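You operate a simulated robot arm through the tools that you are given. There is no shell and no other tool.

The job below is to be done with a simulated two-armed robot. You get a single attempt, and the scene is never put back.

JOB
Comb the lint out of the bath brush and put its cover on again.
Fine: hold the brush still while you comb; use the rake comb and put it back. Set down upright: rake comb. What is to be rubbed or washed off counts as gone when no trace of it is left.

It is judged by the outcome, as a careful person would: the job done as asked, and still so three seconds after it is handed in. It fails if anything else is knocked over, pushed out of place, dropped, spilled or broken. Lids that push on must go on centred and level and be pressed home; caps that screw on are set level and turned clockwise until they are tight.

ROBOT AND FRAMES
Two 7-joint arms with two-finger parallel grippers on one trunk, on a base that drives. Base frame: it is fixed to the floor where the robot stands at the start and does not move with it; the origin is under the middle of the robot, x ahead of it, y to its left, z up; the surface under the hand at the start is at about z = 800. Lengths are in mm, angles in rad, forces in N, time in s.
The left shoulder is at the start at [80, 131, 947], the right one opposite. With the tool pointing down near the work surface each hand reaches from about 400 to 860 mm from the robot's upright axis, wherever it stands, measured 20 degrees to its own side. Places, roughly: bath brush (41x9x5 cm) [500, -100, 800]; bristles of the bath brush [500, -200, 800]; peninsula counter top [600, 100, 800]. Payload 1.57 kg a hand.
The tool frame of a hand sits at the grasp point between the pads (the TCP): z along the fingers, y along the line on which they close. The tips reach 30 mm beyond it. Largest opening 110 mm; finger width 24, thickness 12; the body of the gripper, 48 by 112 mm, starts 78 mm behind the TCP.
Orientation is told as [roll, pitch, yaw] about the base's x, y, z axes, in that order, counted from this pose: with the fingers straight down and closing along the base's y, the tool's x points along the base's -x, its y along +y and its z along -z.

CONTROLS
- The arms move only by the tool drive_tool. It takes "left_commands", "right_commands" or both (then of equal length, played together; a hand with none holds still); each is a list of rows, each an object of numbers (a shift or turn left out is 0, a gripper value left out holds the last): "dx", "dy", "dz": the shift along the tool's x, y, z in units of 150 mm (1.0 is 150 mm); "ax", "ay", "az": the turn, a rotation vector about the tool's x, y, z in units of 120 degrees (1.0 is 120 degrees); "jaw": the closure, from 0 (fully open) to 1 (shut). In form: [{"dx": .., "dy": .., "dz": .., "ax": .., "ay": .., "az": .., "jaw": ..}, ...]. A call has 1 to 20 rows; each row is the pose to reach, as a shift and turn from the pose commanded when the call began, along the tool's axes at that moment. A call with a number of a shift or a turn outside -1 to 1 is refused whole. A row lasts 0.2 s, in which the tool goes at most 50 mm and 0.15 rad; a call with a longer step from one row to the next is refused whole, and so is a gripper value outside its range. Where a pose cannot be reached the arm comes as near as it can. A force on the tool above 40 N (or 10 N above the force at the start of the call, whichever is more), or a blocked arm, ends the call early, and 0.2 s more pass. Each finger travels about 108 mm/s and halts on what it meets, pressing with about 31 N; the grip force reading is that of the motor and also rises with nothing between the fingers. The clock runs only during rows and for 0.2 s after the last one: add rows that repeat a pose to give the fingers time. The reply holds the time, the measured pose of the TCP, the force on the tool along the base axes, the opening and the grip force, in the units named above and with some noise, with the torque about the TCP (base axes, N m) and any sound that the robot's microphone picked up.
- Cameras (640 x 400 px; columns grow to the right, rows downward): "scene" is now at [-51, -6.1, 1419.6]; the picture's right is [-0.06, -1.00, 0.00], its down [-0.55, 0.03, -0.84] and it looks along [0.83, -0.05, -0.55] (base axes); focal length 267 px, centre (320, 200). "left" rides on the left gripper at [70, -16, -141] in its tool frame; the picture's right is [0.23, 0.97, 0.00], its down [-0.86, 0.20, -0.48] and it looks along [-0.47, 0.11, 0.88] (tool axes); focal length 222 px, centre (320, 200). "right" rides on the right gripper at [70, 16, -141] in its tool frame; the picture's right is [-0.23, 0.97, 0.00], its down [-0.86, -0.20, -0.48] and it looks along [-0.47, -0.11, 0.88] (tool axes); focal length 222 px, centre (320, 200). There is no depth. A picture from a camera that has moved, and an enlarged one, comes with that camera's place and axes in the base frame and with its lens.
- snapshot(camera): a new picture of that camera. No time passes.
- roll_base(legs): drives the robot by 1 to 6 legs, each [ahead, left, turn to the left] in mm, mm and rad, along the robot's own axes; the way and the turn of a leg run together, so that a leg with both is an arc; at most 1500 mm and 3.142 rad a leg. The arms and the cameras ride along, it lands a little off, and it stops where it bumps. It gives what a move gives.
- turn_head(pan, tilt): turns the head with the scene camera to pan (to the left, within 1.902 rad either way) and tilt (down, from -0.506 to 1.204), counted from straight ahead of the robot. It gives what a move gives.
- inspect(camera, box): a new picture of the part [left, top, right, bottom] of that camera's present view, enlarged. No time passes.
- sign_off(): hands the job in; it is judged then, once.

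Nothing tells you exact positions but the pictures and the camera data. Unless the task says otherwise, let go and move clear before handing in.

The tools are called after "Call:" by a JSON object that holds its "api" and its "payload". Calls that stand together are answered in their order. drive_tool: Moves the arms, as the interface text tells. Its arguments: {"type":"object","properties":{"left_commands":{"type":"array","items":{"type":"object","properties":{"dx":{"type":"number"},"dy":{"type":"number"},"dz":{"type":"number"},"ax":{"type":"number"},"ay":{"type":"number"},"az":{"type":"number"},"jaw":{"type":"number"}}}},"right_commands":{"type":"array","items":{"type":"object","properties":{"dx":{"type":"number"},"dy":{"type":"number"},"dz":{"type":"number"},"ax":{"type":"number"},"ay":{"type":"number"},"az":{"type":"number"},"jaw":{"type":"number"}}}}},"required":[]} The other tools are called the same way: roll_base (legs) drives the base; turn_head (pan, tilt) turns the head that bears the scene camera; snapshot (camera) takes a picture; inspect (camera, box) takes an enlarged picture of a part of a camera's view; sign_off () hands the job in.

At the start:

```text
clock: 0.0
left_eef_pos: [503.7, 92.9, 1145.8]
left_tool_rot: [-0.001, 0.0, 0.0]
left_contact_force: [-0.1, -0.6, 0.6]
left_ft_torque: [-0.01, -0.01, 0.02]
left_opening: 109.7
left_grip_force: 0.0
right_eef_pos: [534.9, -326.5, 1097.1]
right_tool_rot: [0.0, -0.001, -0.001]
right_contact_force: [0.1, 0.6, -0.8]
right_ft_torque: [0.0, -0.01, 0.02]
right_opening: 109.8
right_grip_force: 0.1
robot x, y, heading: [0.7, 1.6, -0.003]
head pan, tilt: [-0.056, 0.581]
```

scene: 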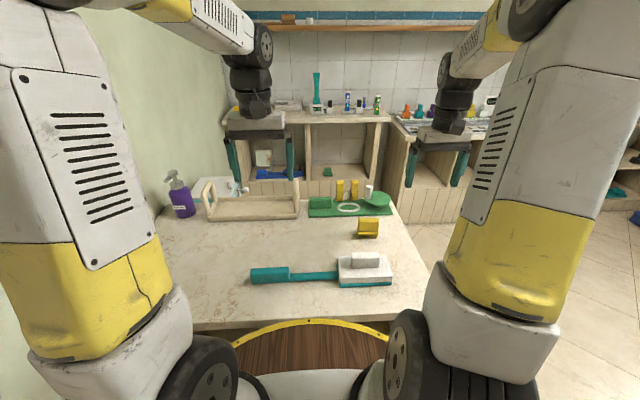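
right: 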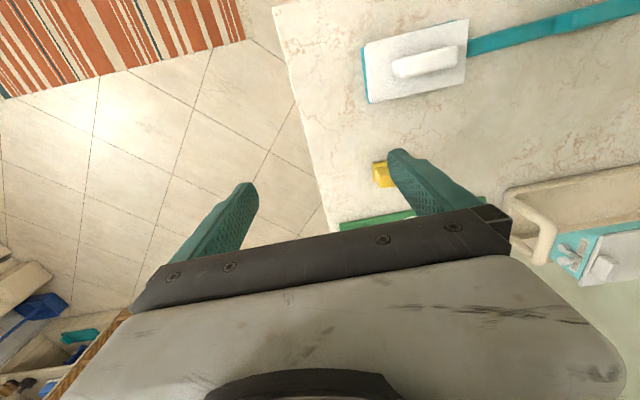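
left: 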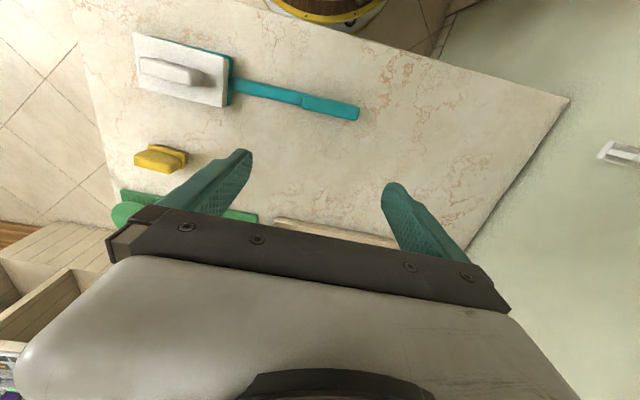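

I see a teal bath brush with a white cover (with a grip block on top) on the counter, a yellow item that may be the rake comb, a green tray behind it, and a wooden caddy. I'll look closer before moving.

Call:
{"api": "inspect", "payload": {"camera": "scene", "box": [230, 160, 430, 300]}}

Call:
{"api": "inspect", "payload": {"camera": "left", "box": [80, 20, 380, 240]}}

Call:
{"api": "inspect", "payload": {"camera": "right", "box": [320, 0, 640, 240]}}

Call:
{"api": "inspect", "payload": {"camera": "scene", "box": [300, 170, 400, 250]}}

```text
2.86 times, centred on (330, 230) of scene
camera zoom: at [-51.0, -6.1, 1419.6], right [-0.06, -1.0, 0.0], down [-0.55, 0.03, -0.84], along [0.83, -0.05, -0.55], focal length 762 px, centre (291, 114)
```

zoom: 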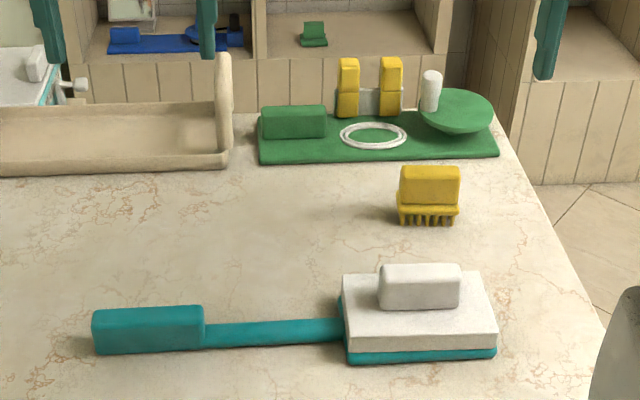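

```text
1.82 times, centred on (230, 130) of left
camera zoom: at [433.0, 76.2, 1288.0], right [-0.23, 0.97, 0.0], down [0.86, 0.2, 0.48], along [0.47, 0.11, -0.88], focal length 404 px, centre (484, 327)
```

zoom: 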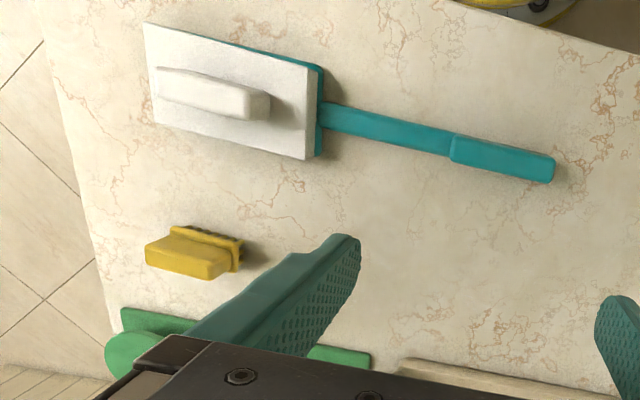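

```text
1.67 times, centred on (480, 120) of right
camera zoom: at [465.1, -310.3, 1239.4], right [0.23, 0.97, 0.0], down [0.86, -0.2, 0.48], along [0.47, -0.11, -0.88], focal length 370 px, centre (53, 333)
```

zoom: 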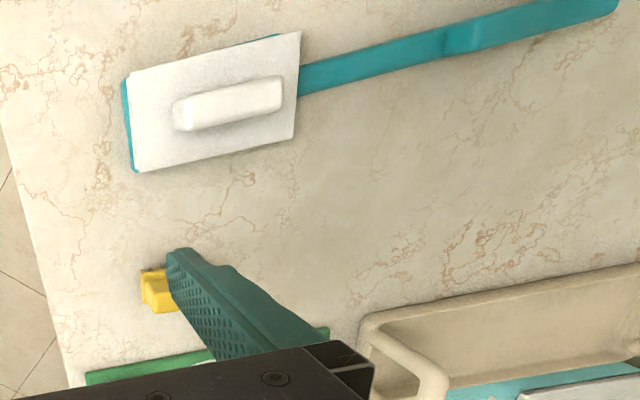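

```text
5.00 times, centred on (350, 210) of scene
camera zoom: at [-51.0, -6.1, 1419.6], right [-0.06, -1.0, 0.0], down [-0.55, 0.03, -0.84], along [0.83, -0.05, -0.55], focal length 1334 px, centre (170, 150)
```

zoom: 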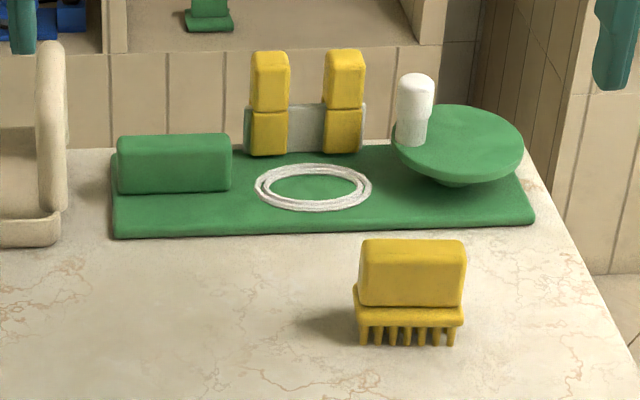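

The brush lies along y, with its head around (485,-165) and its handle reaching to y≈+165. The cover sits on the head, and the yellow rake comb stands tines-down near (650,-215). I'll turn both hands so they close along x and bring them lower for a closer look.

Call:
{"api": "drive_tool", "payload": {"left_commands": [{"dx": 0.011, "dy": 0.009, "dz": 0.083, "az": 0.0625}, {"dx": 0.022, "dy": 0.019, "dz": 0.167, "az": 0.125}, {"dx": 0.033, "dy": 0.028, "dz": 0.25, "az": 0.1875}, {"dx": 0.044, "dy": 0.038, "dz": 0.333, "az": 0.25}, {"dx": 0.055, "dy": 0.047, "dz": 0.417, "az": 0.3125}, {"dx": 0.067, "dy": 0.057, "dz": 0.5, "az": 0.375}, {"dx": 0.078, "dy": 0.066, "dz": 0.583, "az": 0.4375}, {"dx": 0.089, "dy": 0.075, "dz": 0.667, "az": 0.5}, {"dx": 0.1, "dy": 0.085, "dz": 0.75, "az": 0.5625}, {"dx": 0.111, "dy": 0.094, "dz": 0.833, "az": 0.625}, {"dx": 0.122, "dy": 0.104, "dz": 0.917, "az": 0.6875}, {"dx": 0.133, "dy": 0.113, "dz": 1.0, "az": 0.75}, {"dx": 0.133, "dy": 0.113, "dz": 1.0, "az": 0.75}], "right_commands": [{"dx": 0.028, "dy": 0.026, "dz": 0.054, "az": -0.0625}, {"dx": 0.056, "dy": 0.051, "dz": 0.108, "az": -0.125}, {"dx": 0.083, "dy": 0.077, "dz": 0.162, "az": -0.1875}, {"dx": 0.111, "dy": 0.102, "dz": 0.216, "az": -0.25}, {"dx": 0.139, "dy": 0.128, "dz": 0.27, "az": -0.3125}, {"dx": 0.167, "dy": 0.154, "dz": 0.324, "az": -0.375}, {"dx": 0.194, "dy": 0.179, "dz": 0.377, "az": -0.4375}, {"dx": 0.222, "dy": 0.205, "dz": 0.431, "az": -0.5}, {"dx": 0.25, "dy": 0.23, "dz": 0.485, "az": -0.5625}, {"dx": 0.278, "dy": 0.256, "dz": 0.539, "az": -0.625}, {"dx": 0.305, "dy": 0.281, "dz": 0.593, "az": -0.6875}, {"dx": 0.333, "dy": 0.307, "dz": 0.647, "az": -0.75}, {"dx": 0.333, "dy": 0.307, "dz": 0.647, "az": -0.75}]}}

```text
clock: 2.8
left_eef_pos: [482.3, 110.5, 994.4]
left_tool_rot: [0.002, 0.001, -1.572]
left_contact_force: [0.2, -0.4, 1.1]
left_ft_torque: [0.02, 0.04, 0.01]
left_opening: 110.0
left_grip_force: 0.0
right_eef_pos: [484.6, -281.1, 1000.6]
right_tool_rot: [0.0, 0.0, 1.574]
right_contact_force: [0.0, -0.1, 0.2]
right_ft_torque: [0.06, 0.02, -0.01]
right_opening: 109.9
right_grip_force: 0.0
robot x, y, heading: [0.3, -2.2, 0.001]
head pan, tilt: [-0.056, 0.581]
```

Both hands are turned as planned. I'll take pictures from all the cameras.

Call:
{"api": "snapshot", "payload": {"camera": "left"}}

Call:
{"api": "snapshot", "payload": {"camera": "right"}}

Call:
{"api": "snapshot", "payload": {"camera": "scene"}}

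```text
taken
camera left: at [467.0, 179.4, 1137.8], right [0.97, 0.23, 0.0], down [0.2, -0.86, 0.48], along [0.11, -0.47, -0.88], focal length 222 px, centre (320, 200)
```

left: 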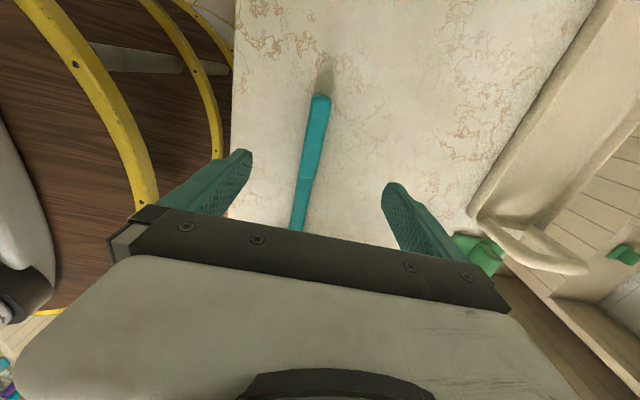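

```text
taken
camera right: at [468.2, -350.0, 1142.1], right [-0.97, 0.23, 0.0], down [0.2, 0.86, 0.48], along [0.11, 0.47, -0.88], focal length 222 px, centre (320, 200)
```

right: 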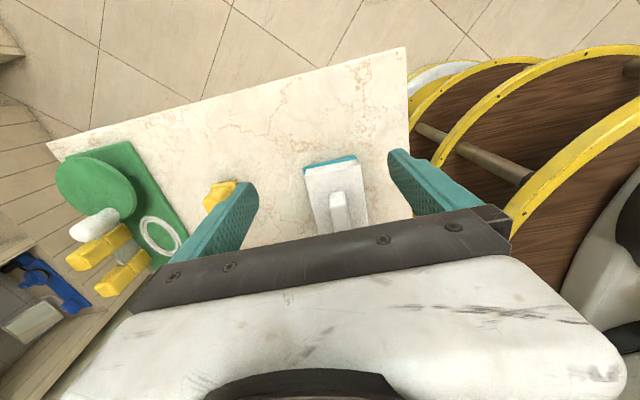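

```text
taken
camera scene: at [-51.0, -6.1, 1419.6], right [-0.06, -1.0, 0.0], down [-0.55, 0.03, -0.84], along [0.83, -0.05, -0.55], focal length 267 px, centre (320, 200)
```

scene: 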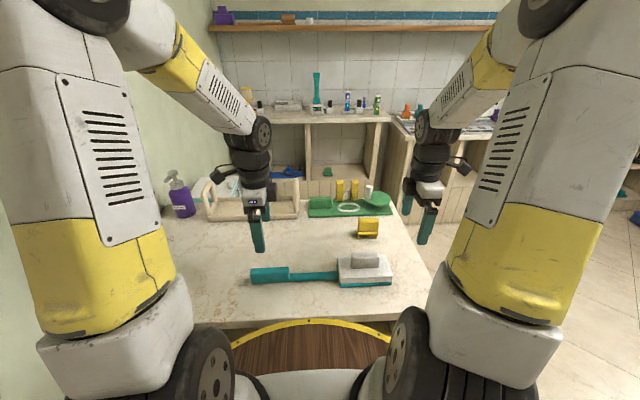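

The handle looks about 26 mm wide and runs close to the y axis. I'll zoom in to measure its tilt and height.

Call:
{"api": "inspect", "payload": {"camera": "left", "box": [250, 60, 410, 240]}}

Call:
{"api": "inspect", "payload": {"camera": "scene", "box": [240, 240, 400, 300]}}

Call:
{"api": "inspect", "payload": {"camera": "right", "box": [190, 140, 390, 240]}}

```text
2.22 times, centred on (330, 150) of left
camera zoom: at [467.0, 179.4, 1137.8], right [0.97, 0.23, 0.0], down [0.2, -0.86, 0.48], along [0.11, -0.47, -0.88], focal length 494 px, centre (298, 311)
```

zoom: 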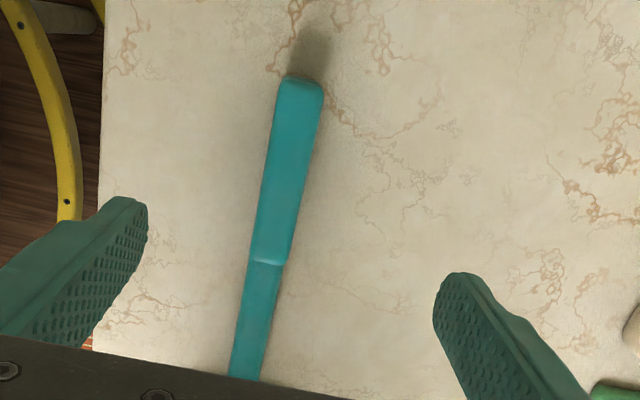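

```text
4.00 times, centred on (320, 270) of scene
camera zoom: at [-51.0, -6.1, 1419.6], right [-0.06, -1.0, 0.0], down [-0.55, 0.03, -0.84], along [0.83, -0.05, -0.55], focal length 1067 px, centre (320, -80)
```

zoom: 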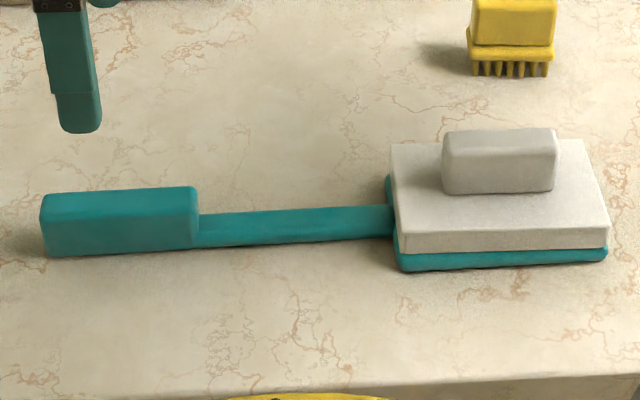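

```text
3.20 times, centred on (290, 190) of right
camera zoom: at [468.2, -350.0, 1142.1], right [-0.97, 0.23, 0.0], down [0.2, 0.86, 0.48], along [0.11, 0.47, -0.88], focal length 711 px, centre (416, 232)
```

zoom: 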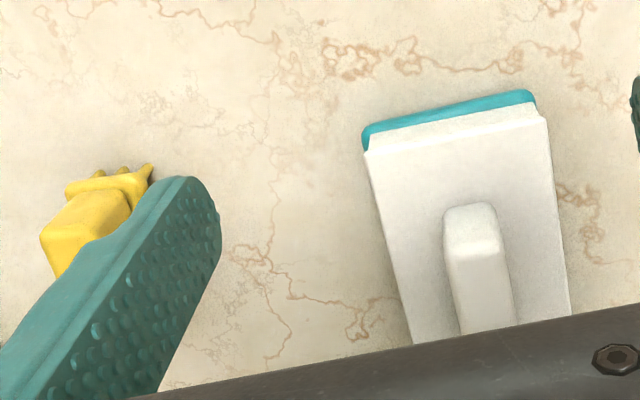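

The handle grip is about 24 mm wide and 36 mm tall, centred near x≈477. I'll bring the left hand down around it, and lift the right hand slightly to look at the comb and cover.

Call:
{"api": "drive_tool", "payload": {"left_commands": [{"dx": -0.01, "dy": -0.01, "dz": 0.25}, {"dx": -0.02, "dy": -0.02, "dz": 0.5}, {"dx": -0.033, "dy": -0.033, "dz": 0.75}, {"dx": -0.033, "dy": -0.033, "dz": 0.9}, {"dx": -0.033, "dy": -0.033, "dz": 0.967}, {"dx": -0.033, "dy": -0.033, "dz": 0.967}], "right_commands": [{"dx": -0.2, "dy": 0.0}, {"dx": -0.4, "dy": 0.0}, {"dx": -0.6, "dy": 0.0}, {"dx": -0.767, "dy": 0.0}, {"dx": -0.767, "dy": 0.0}, {"dx": -0.767, "dy": 0.0}]}}

Call:
{"api": "snapshot", "payload": {"camera": "left"}}

Call:
{"api": "snapshot", "payload": {"camera": "right"}}

Call:
{"api": "inspect", "payload": {"camera": "scene", "box": [220, 180, 420, 300]}}

```text
clock: 4.2
left_eef_pos: [478.2, 105.8, 850.9]
left_tool_rot: [0.001, 0.0, -1.571]
left_contact_force: [0.2, -0.9, 0.7]
left_ft_torque: [0.0, -0.02, 0.02]
left_opening: 110.1
left_grip_force: 0.1
right_eef_pos: [485.1, -166.6, 1000.5]
right_tool_rot: [-0.001, 0.0, 1.569]
right_contact_force: [0.3, -0.2, -0.3]
right_ft_torque: [-0.01, -0.04, 0.0]
right_opening: 110.0
right_grip_force: 0.0
robot x, y, heading: [-1.9, 2.7, -0.001]
head pan, tilt: [-0.056, 0.581]
```

```text
taken
camera left: at [461.5, 174.1, 993.3], right [0.97, 0.23, 0.0], down [0.2, -0.86, 0.48], along [0.11, -0.47, -0.88], focal length 222 px, centre (320, 200)
```

left: 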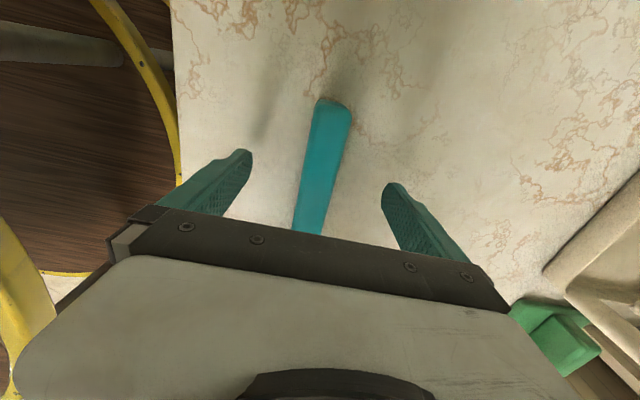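

```text
taken
camera right: at [468.5, -235.5, 1142.9], right [-0.97, 0.23, 0.0], down [0.2, 0.86, 0.48], along [0.11, 0.47, -0.88], focal length 222 px, centre (320, 200)
```

right: 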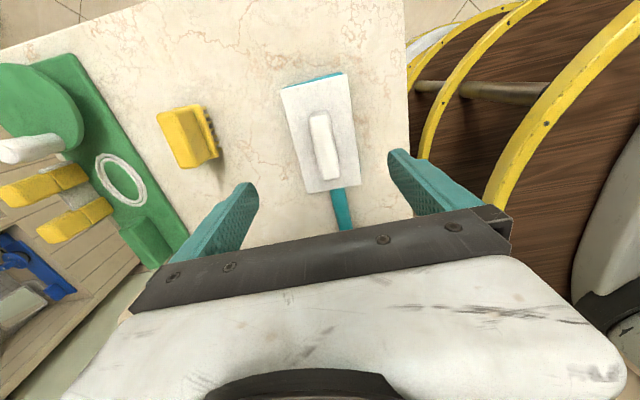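

```text
3.20 times, centred on (320, 240) of scene
camera zoom: at [-51.0, -6.1, 1419.6], right [-0.06, -1.0, 0.0], down [-0.55, 0.03, -0.84], along [0.83, -0.05, -0.55], focal length 854 px, centre (320, 72)
```

zoom: 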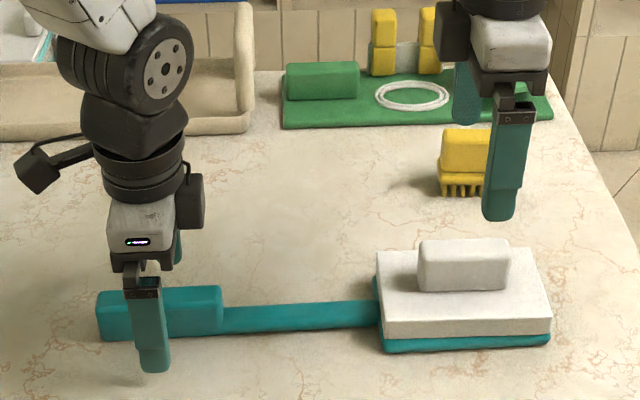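

Both items are now in clear view. I'll zoom in on the comb and the cover.

Call:
{"api": "inspect", "payload": {"camera": "right", "box": [260, 50, 400, 230]}}

Call:
{"api": "inspect", "payload": {"camera": "right", "box": [130, 80, 250, 190]}}

Call:
{"api": "inspect", "payload": {"camera": "left", "box": [230, 80, 410, 250]}}

```text
2.22 times, centred on (330, 140) of right
camera zoom: at [468.5, -235.5, 1142.9], right [-0.97, 0.23, 0.0], down [0.2, 0.86, 0.48], along [0.11, 0.47, -0.88], focal length 494 px, centre (298, 333)
```

zoom: 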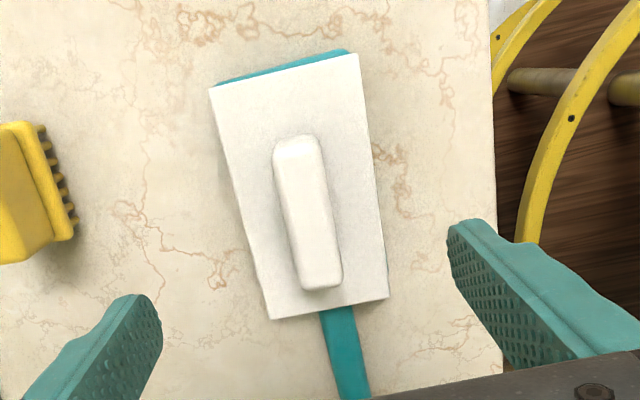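

```text
3.64 times, centred on (190, 135) of right
camera zoom: at [468.5, -235.5, 1142.9], right [-0.97, 0.23, 0.0], down [0.2, 0.86, 0.48], along [0.11, 0.47, -0.88], focal length 808 px, centre (793, 436)
```

zoom: 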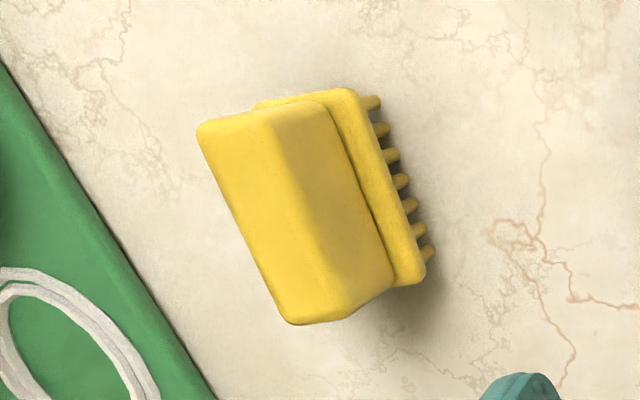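

```text
2.35 times, centred on (320, 165) of left
camera zoom: at [461.5, 174.1, 993.3], right [0.97, 0.23, 0.0], down [0.2, -0.86, 0.48], along [0.11, -0.47, -0.88], focal length 523 px, centre (320, 282)
```

zoom: 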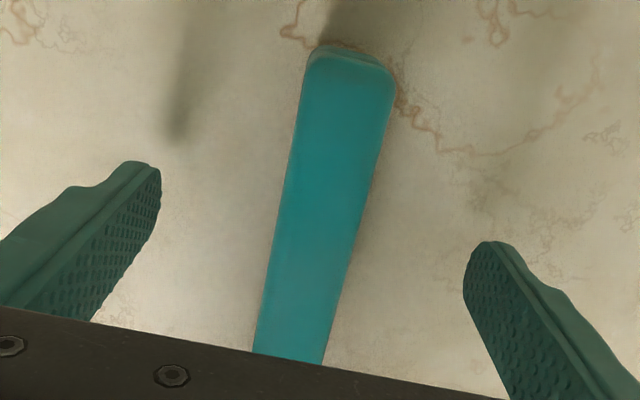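

The cover is centred near (480,-160) and its knob is about 23 mm wide along y. I'll lower the left hand the last bit and close it on the handle grip.

Call:
{"api": "drive_tool", "payload": {"left_commands": [{"dz": 0.05}, {"dz": 0.1}, {"dz": 0.1, "jaw": 0.6}, {"dz": 0.1, "jaw": 0.7}, {"dz": 0.1, "jaw": 0.75}, {"dz": 0.1, "jaw": 0.8}, {"dz": 0.1, "jaw": 1.0}, {"dz": 0.1, "jaw": 1.0}, {"dz": 0.1, "jaw": 1.0}]}}

Call:
{"api": "inspect", "payload": {"camera": "scene", "box": [220, 180, 420, 300]}}

Call:
{"api": "snapshot", "payload": {"camera": "left"}}

Call:
{"api": "inspect", "payload": {"camera": "right", "box": [260, 50, 400, 230]}}

```text
clock: 6.2
left_eef_pos: [478.5, 104.4, 836.6]
left_tool_rot: [0.0, 0.0, -1.572]
left_contact_force: [0.2, 0.9, -0.1]
left_ft_torque: [0.03, -0.04, 0.17]
left_opening: 25.5
left_grip_force: 31.0
right_eef_pos: [485.7, -167.0, 1001.3]
right_tool_rot: [-0.001, 0.001, 1.569]
right_contact_force: [0.5, -0.9, 0.4]
right_ft_torque: [0.0, 0.03, 0.03]
right_opening: 110.1
right_grip_force: 0.0
robot x, y, heading: [-1.7, -1.5, -0.003]
head pan, tilt: [-0.056, 0.581]
```

```text
3.20 times, centred on (320, 240) of scene
camera zoom: at [-51.0, -6.1, 1419.6], right [-0.06, -1.0, 0.0], down [-0.55, 0.03, -0.84], along [0.83, -0.05, -0.55], focal length 854 px, centre (320, 72)
```

zoom: 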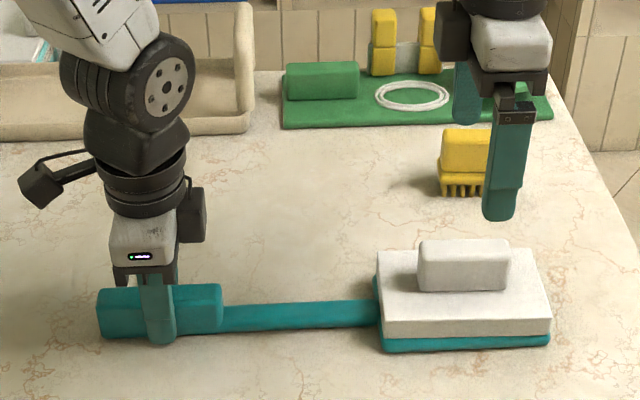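

```text
taken
camera left: at [461.6, 174.1, 978.3], right [0.97, 0.23, 0.0], down [0.2, -0.86, 0.48], along [0.11, -0.47, -0.88], focal length 222 px, centre (320, 200)
```

left: 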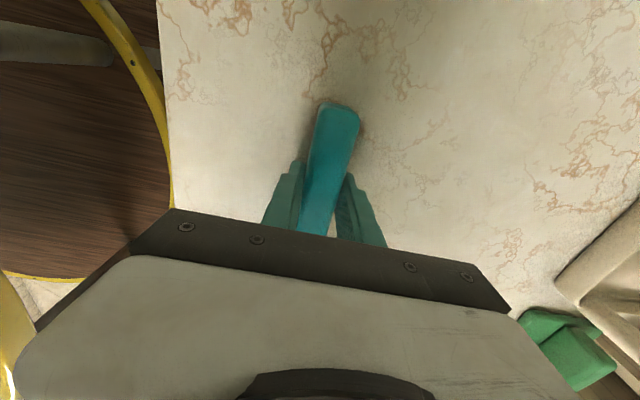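

```text
2.22 times, centred on (330, 140) of right
camera zoom: at [468.6, -235.7, 1143.0], right [-0.97, 0.23, 0.0], down [0.2, 0.86, 0.48], along [0.11, 0.47, -0.88], focal length 494 px, centre (298, 333)
```

zoom: 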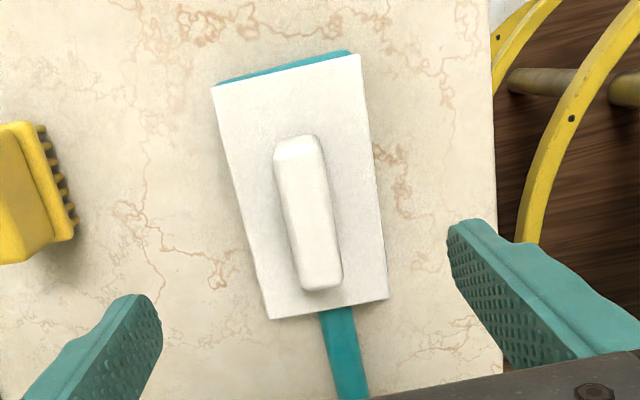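

The left hand holds the handle (opening 25.5 mm), and the brush barely moved. Now the right hand goes down over the knob of the cover, left open so I can check before closing.

Call:
{"api": "drive_tool", "payload": {"right_commands": [{"dx": -0.02, "dy": 0.04, "dz": 0.2}, {"dx": -0.02, "dy": 0.04, "dz": 0.4}, {"dx": -0.02, "dy": 0.04, "dz": 0.6}, {"dx": -0.02, "dy": 0.04, "dz": 0.75}, {"dx": -0.02, "dy": 0.04, "dz": 0.82}, {"dx": -0.02, "dy": 0.04, "dz": 0.853}, {"dx": -0.02, "dy": 0.04, "dz": 0.853}]}}

Call:
{"api": "snapshot", "payload": {"camera": "right"}}

Call:
{"api": "inspect", "payload": {"camera": "scene", "box": [300, 200, 420, 300]}}

```text
clock: 7.8
left_eef_pos: [477.9, 104.8, 836.4]
left_tool_rot: [-0.002, -0.001, -1.572]
left_contact_force: [0.4, 0.1, 0.4]
left_ft_torque: [0.06, -0.02, 0.08]
left_opening: 25.9
left_grip_force: 31.5
right_eef_pos: [478.7, -162.5, 872.2]
right_tool_rot: [0.001, 0.0, 1.572]
right_contact_force: [-0.2, -0.1, -1.3]
right_ft_torque: [-0.01, 0.01, -0.02]
right_opening: 110.0
right_grip_force: 0.0
robot x, y, heading: [4.4, 2.3, -0.0]
head pan, tilt: [-0.056, 0.581]
```

```text
taken
camera right: at [462.5, -232.3, 1014.6], right [-0.97, 0.23, 0.0], down [0.2, 0.86, 0.48], along [0.11, 0.47, -0.88], focal length 222 px, centre (320, 200)
```

right: 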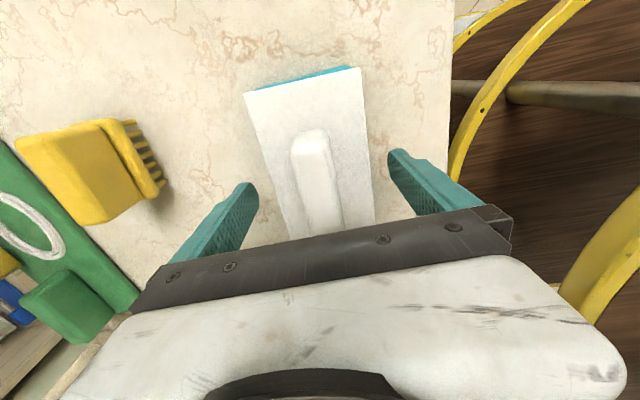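

```text
4.00 times, centred on (360, 250) of scene
camera zoom: at [-51.0, -6.1, 1419.6], right [-0.06, -1.0, 0.0], down [-0.55, 0.03, -0.84], along [0.83, -0.05, -0.55], focal length 1067 px, centre (160, 0)
```

zoom: 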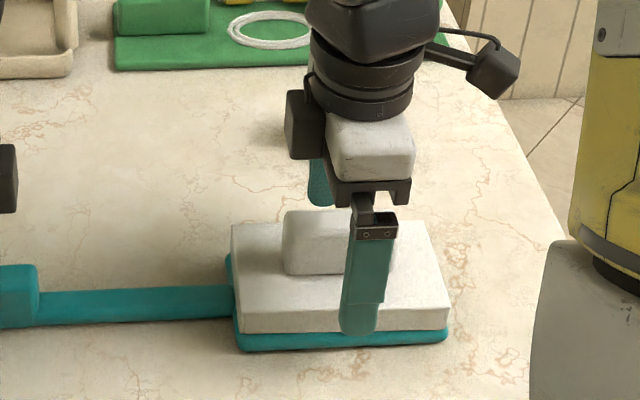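

The fingers straddle the knob and clear the cover's top. I'll close on the knob now.

Call:
{"api": "drive_tool", "payload": {"right_commands": [{"jaw": 0.5}, {"jaw": 0.65}, {"jaw": 0.72}, {"jaw": 0.77}, {"jaw": 0.82}, {"jaw": 1.0}, {"jaw": 1.0}, {"jaw": 1.0}]}}

Call:
{"api": "snapshot", "payload": {"camera": "right"}}

Call:
{"api": "inspect", "payload": {"camera": "scene", "box": [300, 200, 420, 300]}}

```text
clock: 9.6
left_eef_pos: [478.9, 106.3, 836.6]
left_tool_rot: [-0.001, 0.0, -1.571]
left_contact_force: [0.1, -1.2, 0.3]
left_ft_torque: [0.0, -0.04, 0.11]
left_opening: 25.7
left_grip_force: 30.6
right_eef_pos: [479.1, -163.2, 873.7]
right_tool_rot: [0.0, 0.0, 1.572]
right_contact_force: [1.0, 0.2, -0.3]
right_ft_torque: [-0.05, 0.0, 0.03]
right_opening: 25.3
right_grip_force: 30.8
robot x, y, heading: [-0.9, 3.1, 0.0]
head pan, tilt: [-0.056, 0.581]
```

```text
taken
camera right: at [462.5, -232.3, 1014.8], right [-0.97, 0.23, 0.0], down [0.2, 0.86, 0.48], along [0.11, 0.47, -0.88], focal length 222 px, centre (320, 200)
```

right: 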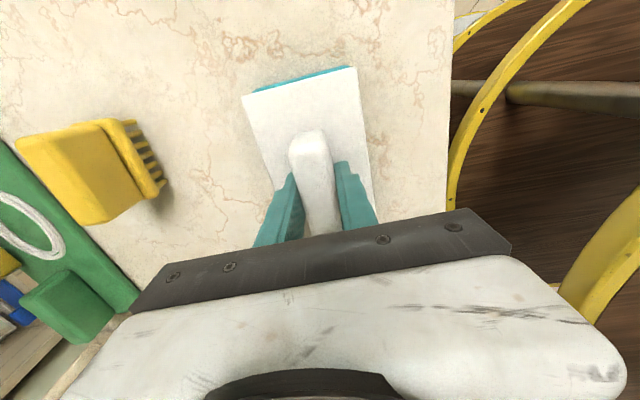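

```text
4.00 times, centred on (360, 250) of scene
camera zoom: at [-51.0, -6.1, 1419.6], right [-0.06, -1.0, 0.0], down [-0.55, 0.03, -0.84], along [0.83, -0.05, -0.55], focal length 1067 px, centre (160, 0)
```

zoom: 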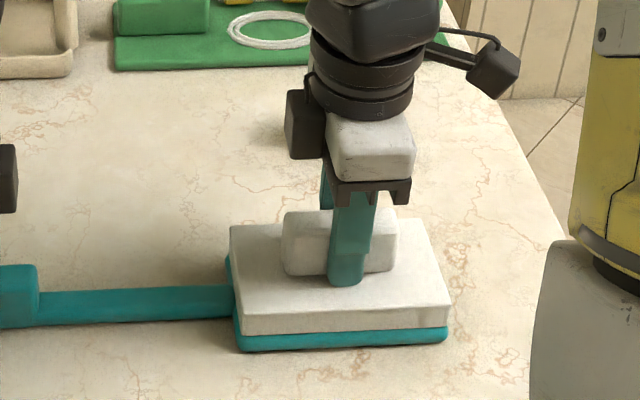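

The knob is gripped (25.3 mm). Now I'll pull the cover straight up while the left hand holds the brush.

Call:
{"api": "drive_tool", "payload": {"right_commands": [{"dz": -0.02}, {"dz": -0.04}, {"dz": -0.07}, {"dz": -0.1}, {"dz": -0.15}, {"dz": -0.2}, {"dz": -0.3}, {"dz": -0.4}, {"dz": -0.4}]}}

Call:
{"api": "inspect", "payload": {"camera": "scene", "box": [240, 180, 420, 300]}}

Call:
{"api": "snapshot", "payload": {"camera": "right"}}

```text
clock: 11.6
left_eef_pos: [479.8, 105.4, 836.6]
left_tool_rot: [0.001, -0.001, -1.572]
left_contact_force: [-0.1, 0.7, 0.4]
left_ft_torque: [-0.05, -0.01, -0.07]
left_opening: 26.0
left_grip_force: 31.0
right_eef_pos: [479.4, -162.3, 932.7]
right_tool_rot: [-0.001, 0.001, 1.572]
right_contact_force: [0.4, -0.8, 0.0]
right_ft_torque: [-0.01, 0.01, -0.02]
right_opening: 24.9
right_grip_force: 30.8
robot x, y, heading: [-0.4, 4.2, -0.001]
head pan, tilt: [-0.056, 0.581]
```

```text
3.33 times, centred on (330, 240) of scene
camera zoom: at [-51.0, -6.1, 1419.6], right [-0.06, -1.0, 0.0], down [-0.55, 0.03, -0.84], along [0.83, -0.05, -0.55], focal length 889 px, centre (287, 67)
```

zoom: 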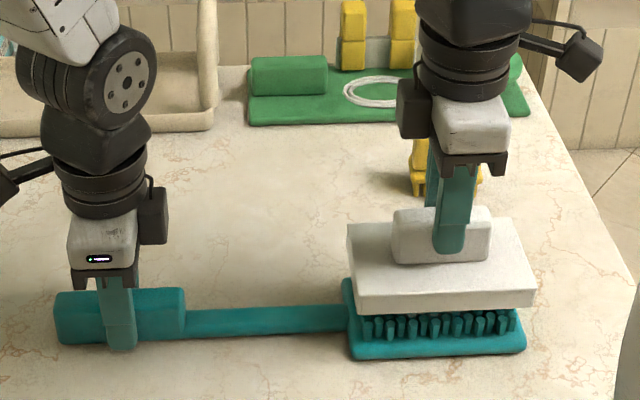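

```text
taken
camera right: at [462.5, -232.6, 1074.2], right [-0.97, 0.23, 0.0], down [0.2, 0.85, 0.48], along [0.11, 0.47, -0.88], focal length 222 px, centre (320, 200)
```

right: 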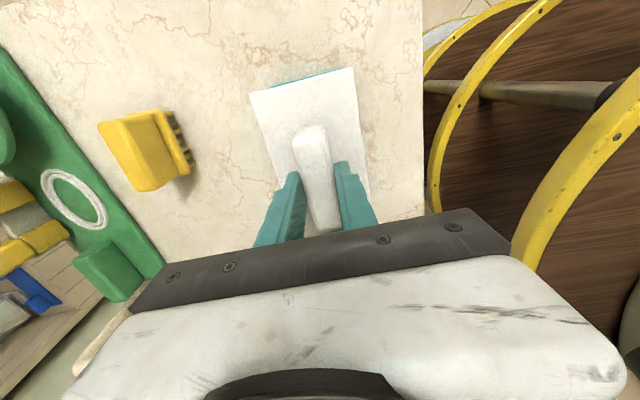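

The cover came off cleanly and the teal bristles show beneath it. I'll carry it to a free spot on the counter near (625,-20), away from the comb.

Call:
{"api": "drive_tool", "payload": {"right_commands": [{"dz": -0.1}, {"dx": -0.1, "dy": -0.1, "dz": -0.15}, {"dx": -0.25, "dy": -0.25, "dz": -0.15}, {"dx": -0.4, "dy": -0.4, "dz": -0.15}, {"dx": -0.55, "dy": -0.55, "dz": -0.15}, {"dx": -0.7, "dy": -0.7, "dz": -0.15}, {"dx": -0.85, "dy": -0.85, "dz": -0.15}, {"dx": -0.92, "dy": -0.94, "dz": -0.1}, {"dx": -0.947, "dy": -0.973, "dz": 0.0}, {"dx": -0.947, "dy": -0.973, "dz": 0.15}, {"dx": -0.947, "dy": -0.973, "dz": 0.25}, {"dx": -0.947, "dy": -0.973, "dz": 0.25}]}}

Call:
{"api": "inspect", "payload": {"camera": "scene", "box": [230, 160, 430, 300]}}

Call:
{"api": "snapshot", "payload": {"camera": "right"}}

Call:
{"api": "inspect", "payload": {"camera": "scene", "box": [320, 240, 420, 300]}}

```text
clock: 14.2
left_eef_pos: [478.3, 106.5, 836.5]
left_tool_rot: [0.001, 0.0, -1.57]
left_contact_force: [-0.8, 0.2, -0.4]
left_ft_torque: [-0.03, -0.02, -0.03]
left_opening: 25.6
left_grip_force: 31.5
right_eef_pos: [623.8, -20.6, 894.0]
right_tool_rot: [0.0, -0.001, 1.571]
right_contact_force: [0.2, 0.4, -0.4]
right_ft_torque: [0.02, 0.02, -0.03]
right_opening: 25.0
right_grip_force: 30.7
robot x, y, heading: [-2.8, 0.1, -0.002]
head pan, tilt: [-0.056, 0.581]
```

```text
2.86 times, centred on (330, 230) of scene
camera zoom: at [-50.9, -6.1, 1419.6], right [-0.06, -1.0, 0.0], down [-0.55, 0.03, -0.84], along [0.83, -0.05, -0.55], focal length 762 px, centre (291, 114)
```

zoom: 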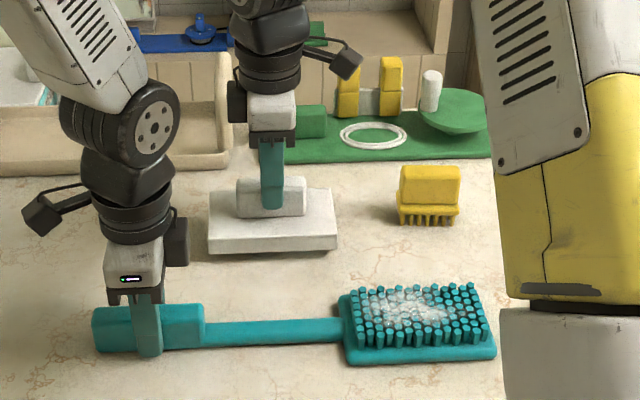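

```text
taken
camera right: at [608.6, -89.8, 1036.7], right [-0.97, 0.23, 0.0], down [0.2, 0.86, 0.48], along [0.11, 0.47, -0.88], focal length 222 px, centre (320, 200)
```

right: 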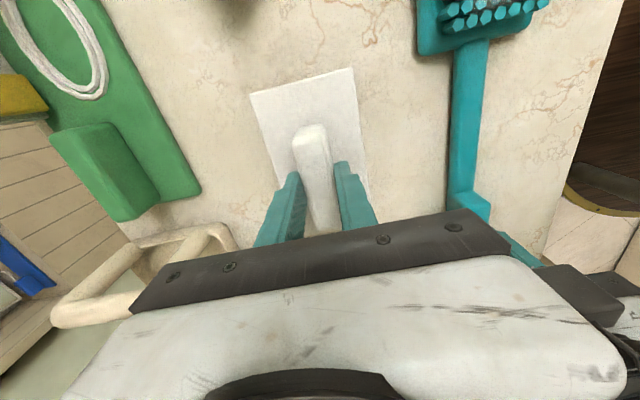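

```text
6.40 times, centred on (370, 270) of scene
camera zoom: at [-50.9, -6.1, 1419.6], right [-0.06, -1.0, 0.0], down [-0.55, 0.03, -0.84], along [0.83, -0.05, -0.55], focal length 1707 px, centre (0, -248)
```

zoom: 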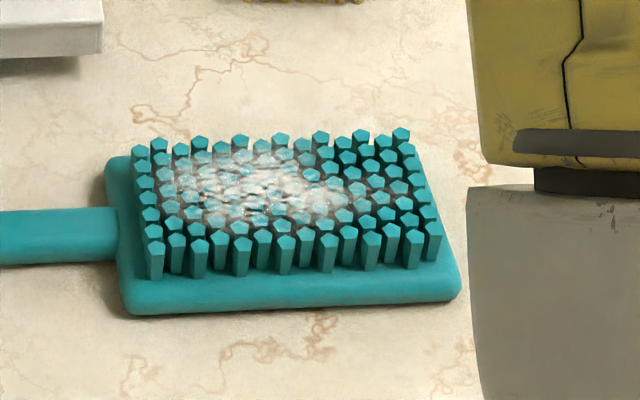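

The lint shows clearly on the middle and left of the bristles. I'll lower the cover gently onto the counter first.

Call:
{"api": "drive_tool", "payload": {"right_commands": [{"dz": 0.1}, {"dz": 0.15}, {"dz": 0.17}, {"dz": 0.185}, {"dz": 0.2}, {"dz": 0.2}]}}

Call:
{"api": "inspect", "payload": {"camera": "scene", "box": [270, 190, 370, 260]}}

```text
clock: 15.6
left_eef_pos: [477.7, 106.1, 835.4]
left_tool_rot: [0.0, 0.0, -1.571]
left_contact_force: [-0.1, 0.1, 1.1]
left_ft_torque: [0.04, 0.0, -0.07]
left_opening: 25.7
left_grip_force: 31.0
right_eef_pos: [627.0, -20.3, 866.5]
right_tool_rot: [-0.004, -0.001, 1.572]
right_contact_force: [-0.7, 0.3, 6.3]
right_ft_torque: [-0.18, 0.33, -0.02]
right_opening: 24.6
right_grip_force: 31.0
robot x, y, heading: [0.3, -0.3, 0.005]
head pan, tilt: [-0.056, 0.581]
stopped in row 6 (right hand): the force on the tool passed its limit at 40 N (the readings are from after the stop); the commanded pose is now the measured one
```

```text
5.71 times, centred on (320, 225) of scene
camera zoom: at [-51.2, -6.0, 1419.6], right [-0.06, -1.0, 0.0], down [-0.55, 0.03, -0.84], along [0.83, -0.05, -0.55], focal length 1524 px, centre (320, 57)
```

zoom: 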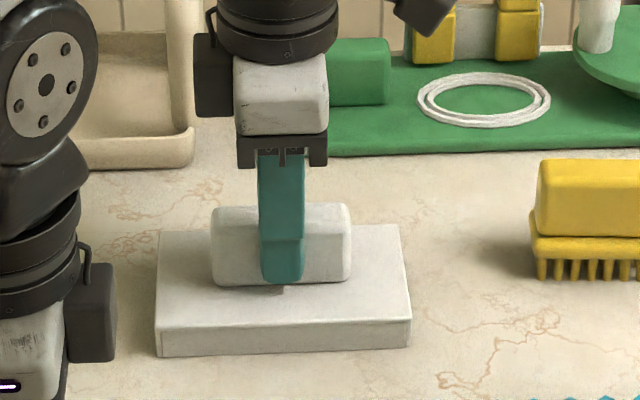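

The cover rests on the counter at TCP z≈866. I'll release it and rise clear.

Call:
{"api": "drive_tool", "payload": {"right_commands": [{"jaw": 0.7}, {"jaw": 0.6}, {"jaw": 0.5}, {"jaw": 0.4}, {"jaw": 0.4}]}}

Call:
{"api": "drive_tool", "payload": {"right_commands": [{"dz": -0.1}, {"dz": -0.3}, {"dz": -0.6}, {"dz": -0.9}, {"dz": -1.0}, {"dz": -1.0}]}}

Call:
{"api": "snapshot", "payload": {"camera": "right"}}

Call:
{"api": "snapshot", "payload": {"camera": "scene"}}

```text
clock: 16.8
left_eef_pos: [478.3, 105.2, 835.8]
left_tool_rot: [0.0, 0.001, -1.57]
left_contact_force: [0.5, 0.4, -0.2]
left_ft_torque: [-0.02, -0.01, -0.04]
left_opening: 25.8
left_grip_force: 30.8
right_eef_pos: [625.9, -20.3, 865.6]
right_tool_rot: [-0.003, 0.0, 1.57]
right_contact_force: [-1.2, 0.5, -0.5]
right_ft_torque: [-0.03, -0.01, 0.0]
right_opening: 66.2
right_grip_force: 0.0
robot x, y, heading: [2.1, -2.2, 0.003]
head pan, tilt: [-0.056, 0.581]
```

```text
clock: 18.2
left_eef_pos: [478.6, 105.8, 834.8]
left_tool_rot: [0.0, -0.001, -1.571]
left_contact_force: [-0.2, 0.3, -0.2]
left_ft_torque: [0.0, 0.0, -0.11]
left_opening: 25.6
left_grip_force: 31.2
right_eef_pos: [625.0, -21.0, 1017.2]
right_tool_rot: [-0.005, -0.002, 1.57]
right_contact_force: [-0.1, 0.6, -0.3]
right_ft_torque: [-0.04, -0.01, 0.0]
right_opening: 65.9
right_grip_force: 0.2
robot x, y, heading: [-1.2, -1.6, -0.001]
head pan, tilt: [-0.056, 0.581]
```

```text
taken
camera right: at [608.9, -89.9, 1158.8], right [-0.97, 0.23, 0.0], down [0.2, 0.85, 0.48], along [0.11, 0.47, -0.88], focal length 222 px, centre (320, 200)
```

right: 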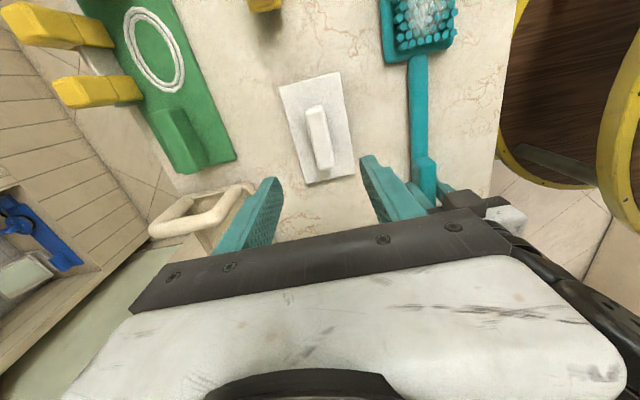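

```text
taken
camera scene: at [-50.9, -6.0, 1419.6], right [-0.06, -1.0, 0.0], down [-0.55, 0.03, -0.84], along [0.83, -0.05, -0.55], focal length 267 px, centre (320, 200)
```

scene: 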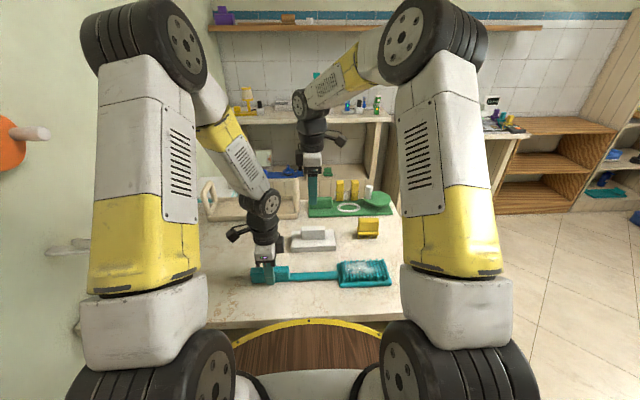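

The cover is standing on the counter and the lint is visible on the brush. I'll move the right hand to look down at the comb.

Call:
{"api": "drive_tool", "payload": {"right_commands": [{"dx": 0.2, "dy": -0.03, "ax": 0.0, "jaw": 0.2}, {"dx": 0.45, "dy": -0.08, "jaw": 0.0}, {"dx": 0.7, "dy": -0.12, "jaw": 0.0}, {"dx": 0.9, "dy": -0.167, "jaw": 0.0}, {"dx": 1.0, "dy": -0.167, "dz": 0.1, "jaw": 0.0}, {"dx": 1.0, "dy": -0.167, "dz": 0.1, "jaw": 0.0}]}}

Call:
{"api": "snapshot", "payload": {"camera": "right"}}

Call:
{"api": "inspect", "payload": {"camera": "right", "box": [240, 40, 400, 230]}}

Call:
{"api": "inspect", "payload": {"camera": "scene", "box": [340, 200, 400, 250]}}

```text
clock: 19.6
left_eef_pos: [478.1, 105.5, 836.2]
left_tool_rot: [-0.001, 0.0, -1.571]
left_contact_force: [0.5, 1.0, 0.0]
left_ft_torque: [-0.04, -0.03, -0.02]
left_opening: 25.8
left_grip_force: 30.6
right_eef_pos: [650.0, -170.9, 1001.1]
right_tool_rot: [-0.002, 0.0, 1.569]
right_contact_force: [-0.6, 0.2, 0.4]
right_ft_torque: [-0.01, 0.01, -0.02]
right_opening: 109.7
right_grip_force: 0.0
robot x, y, heading: [1.2, 1.3, -0.001]
head pan, tilt: [-0.056, 0.581]
```

```text
taken
camera right: at [633.9, -240.5, 1143.5], right [-0.97, 0.23, 0.0], down [0.2, 0.85, 0.48], along [0.11, 0.47, -0.88], focal length 222 px, centre (320, 200)
```

right: 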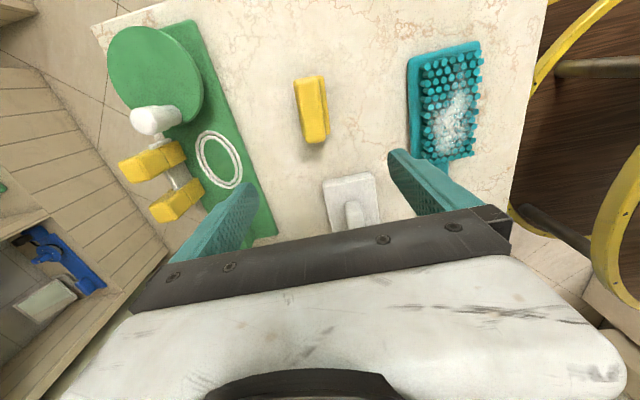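

```text
2.11 times, centred on (320, 135) of right
camera zoom: at [633.9, -240.5, 1143.5], right [-0.97, 0.23, 0.0], down [0.2, 0.85, 0.48], along [0.11, 0.47, -0.88], focal length 468 px, centre (320, 337)
```

zoom: 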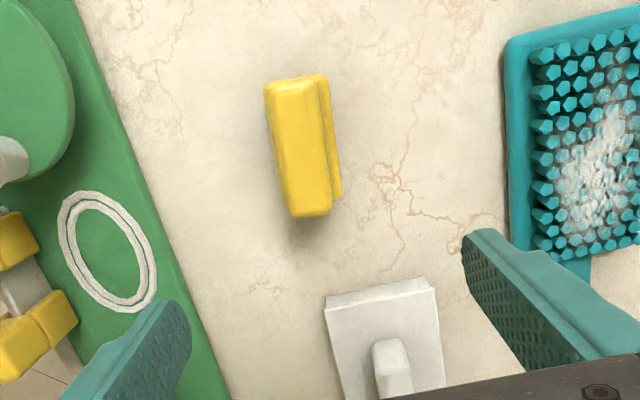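

```text
8.00 times, centred on (370, 225) of scene
camera zoom: at [-50.9, -6.1, 1419.6], right [-0.06, -1.0, 0.0], down [-0.55, 0.03, -0.84], along [0.83, -0.05, -0.55], focal length 2134 px, centre (-80, 0)
```

zoom: 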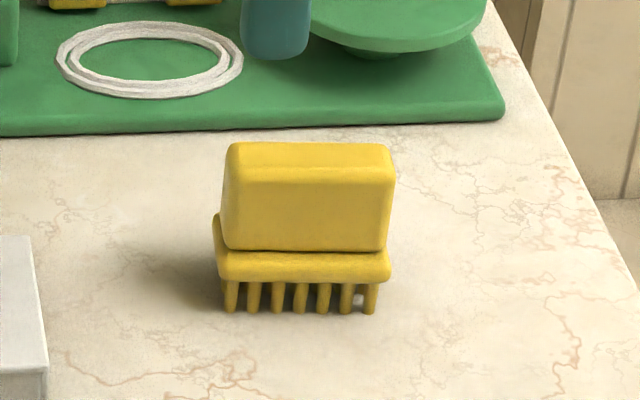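

The comb's grip is centred near (650,-212), with its top at z≈876 and the tines down on the counter. I'll lower the open right hand over it.

Call:
{"api": "drive_tool", "payload": {"right_commands": [{"dx": 0.15, "az": 0.01}, {"dx": 0.273, "dz": 0.1, "az": 0.019}, {"dx": 0.273, "dz": 0.4, "az": 0.019}, {"dx": 0.273, "dz": 0.65, "az": 0.019}, {"dx": 0.273, "dz": 0.8, "az": 0.019}, {"dx": 0.273, "dz": 0.88, "az": 0.019}, {"dx": 0.273, "dz": 0.88, "az": 0.019}]}}

Call:
{"api": "snapshot", "payload": {"camera": "right"}}

Call:
{"api": "inspect", "payload": {"camera": "scene", "box": [320, 180, 420, 260]}}

```text
clock: 21.2
left_eef_pos: [477.8, 105.4, 836.1]
left_tool_rot: [0.0, 0.0, -1.573]
left_contact_force: [-1.0, 0.2, 0.3]
left_ft_torque: [0.0, 0.01, 0.0]
left_opening: 25.8
left_grip_force: 30.8
right_eef_pos: [651.8, -210.6, 868.9]
right_tool_rot: [-0.003, -0.002, 1.531]
right_contact_force: [0.6, 0.7, 0.0]
right_ft_torque: [-0.01, 0.0, -0.01]
right_opening: 109.9
right_grip_force: 0.1
robot x, y, heading: [0.4, -6.0, 0.0]
head pan, tilt: [-0.056, 0.581]
```

```text
taken
camera right: at [632.0, -279.7, 1010.7], right [-0.96, 0.27, 0.0], down [0.23, 0.85, 0.48], along [0.13, 0.46, -0.88], focal length 222 px, centre (320, 200)
```

right: 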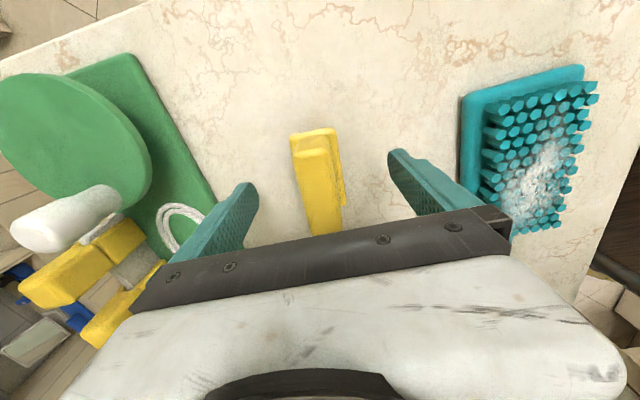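

```text
5.00 times, centred on (370, 220) of scene
camera zoom: at [-50.9, -6.1, 1419.6], right [-0.06, -1.0, 0.0], down [-0.55, 0.03, -0.84], along [0.83, -0.05, -0.55], focal length 1334 px, centre (70, 100)
```

zoom: 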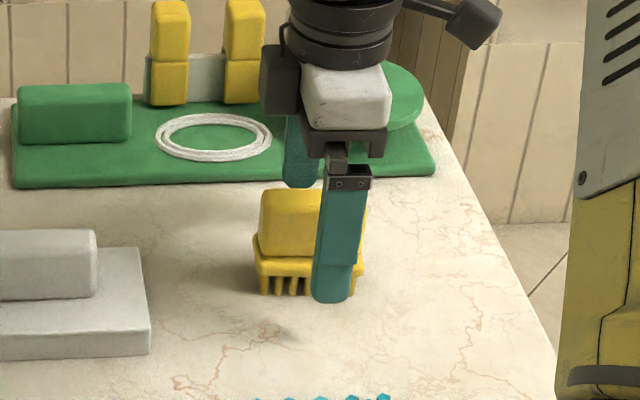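

The fingers straddle the comb's grip with room on both sides. I'll close on it.

Call:
{"api": "drive_tool", "payload": {"right_commands": [{"jaw": 0.5}, {"jaw": 0.65}, {"jaw": 0.72}, {"jaw": 0.77}, {"jaw": 0.82}, {"jaw": 1.0}, {"jaw": 1.0}, {"jaw": 1.0}]}}

Call:
{"api": "snapshot", "payload": {"camera": "right"}}

Call:
{"api": "inspect", "payload": {"camera": "scene", "box": [320, 180, 420, 260]}}

```text
clock: 23.0
left_eef_pos: [477.8, 105.5, 835.5]
left_tool_rot: [0.001, 0.001, -1.572]
left_contact_force: [0.1, -0.6, 0.2]
left_ft_torque: [-0.01, 0.01, -0.04]
left_opening: 25.4
left_grip_force: 31.0
right_eef_pos: [651.4, -211.2, 869.0]
right_tool_rot: [-0.004, -0.002, 1.531]
right_contact_force: [1.0, 0.8, 1.3]
right_ft_torque: [0.0, 0.02, 0.04]
right_opening: 25.5
right_grip_force: 30.4
robot x, y, heading: [5.9, -1.8, -0.003]
head pan, tilt: [-0.056, 0.581]
```

```text
taken
camera right: at [632.1, -279.7, 1011.0], right [-0.96, 0.27, 0.0], down [0.23, 0.85, 0.48], along [0.13, 0.46, -0.88], focal length 222 px, centre (320, 200)
```

right: 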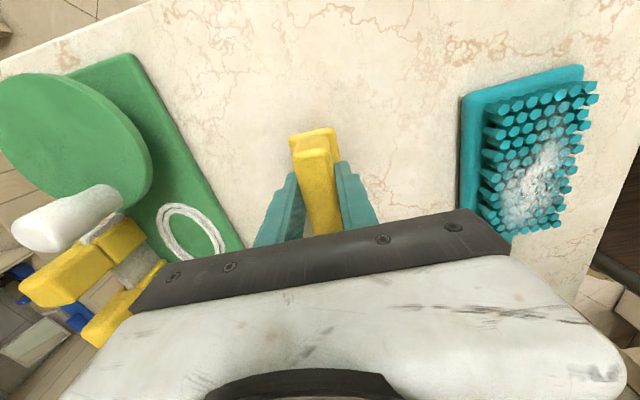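

```text
5.00 times, centred on (370, 220) of scene
camera zoom: at [-50.9, -6.1, 1419.6], right [-0.06, -1.0, 0.0], down [-0.55, 0.03, -0.84], along [0.83, -0.05, -0.55], focal length 1334 px, centre (70, 100)
```

zoom: 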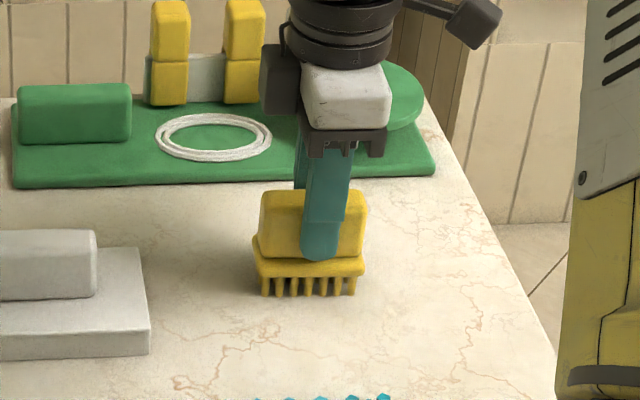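

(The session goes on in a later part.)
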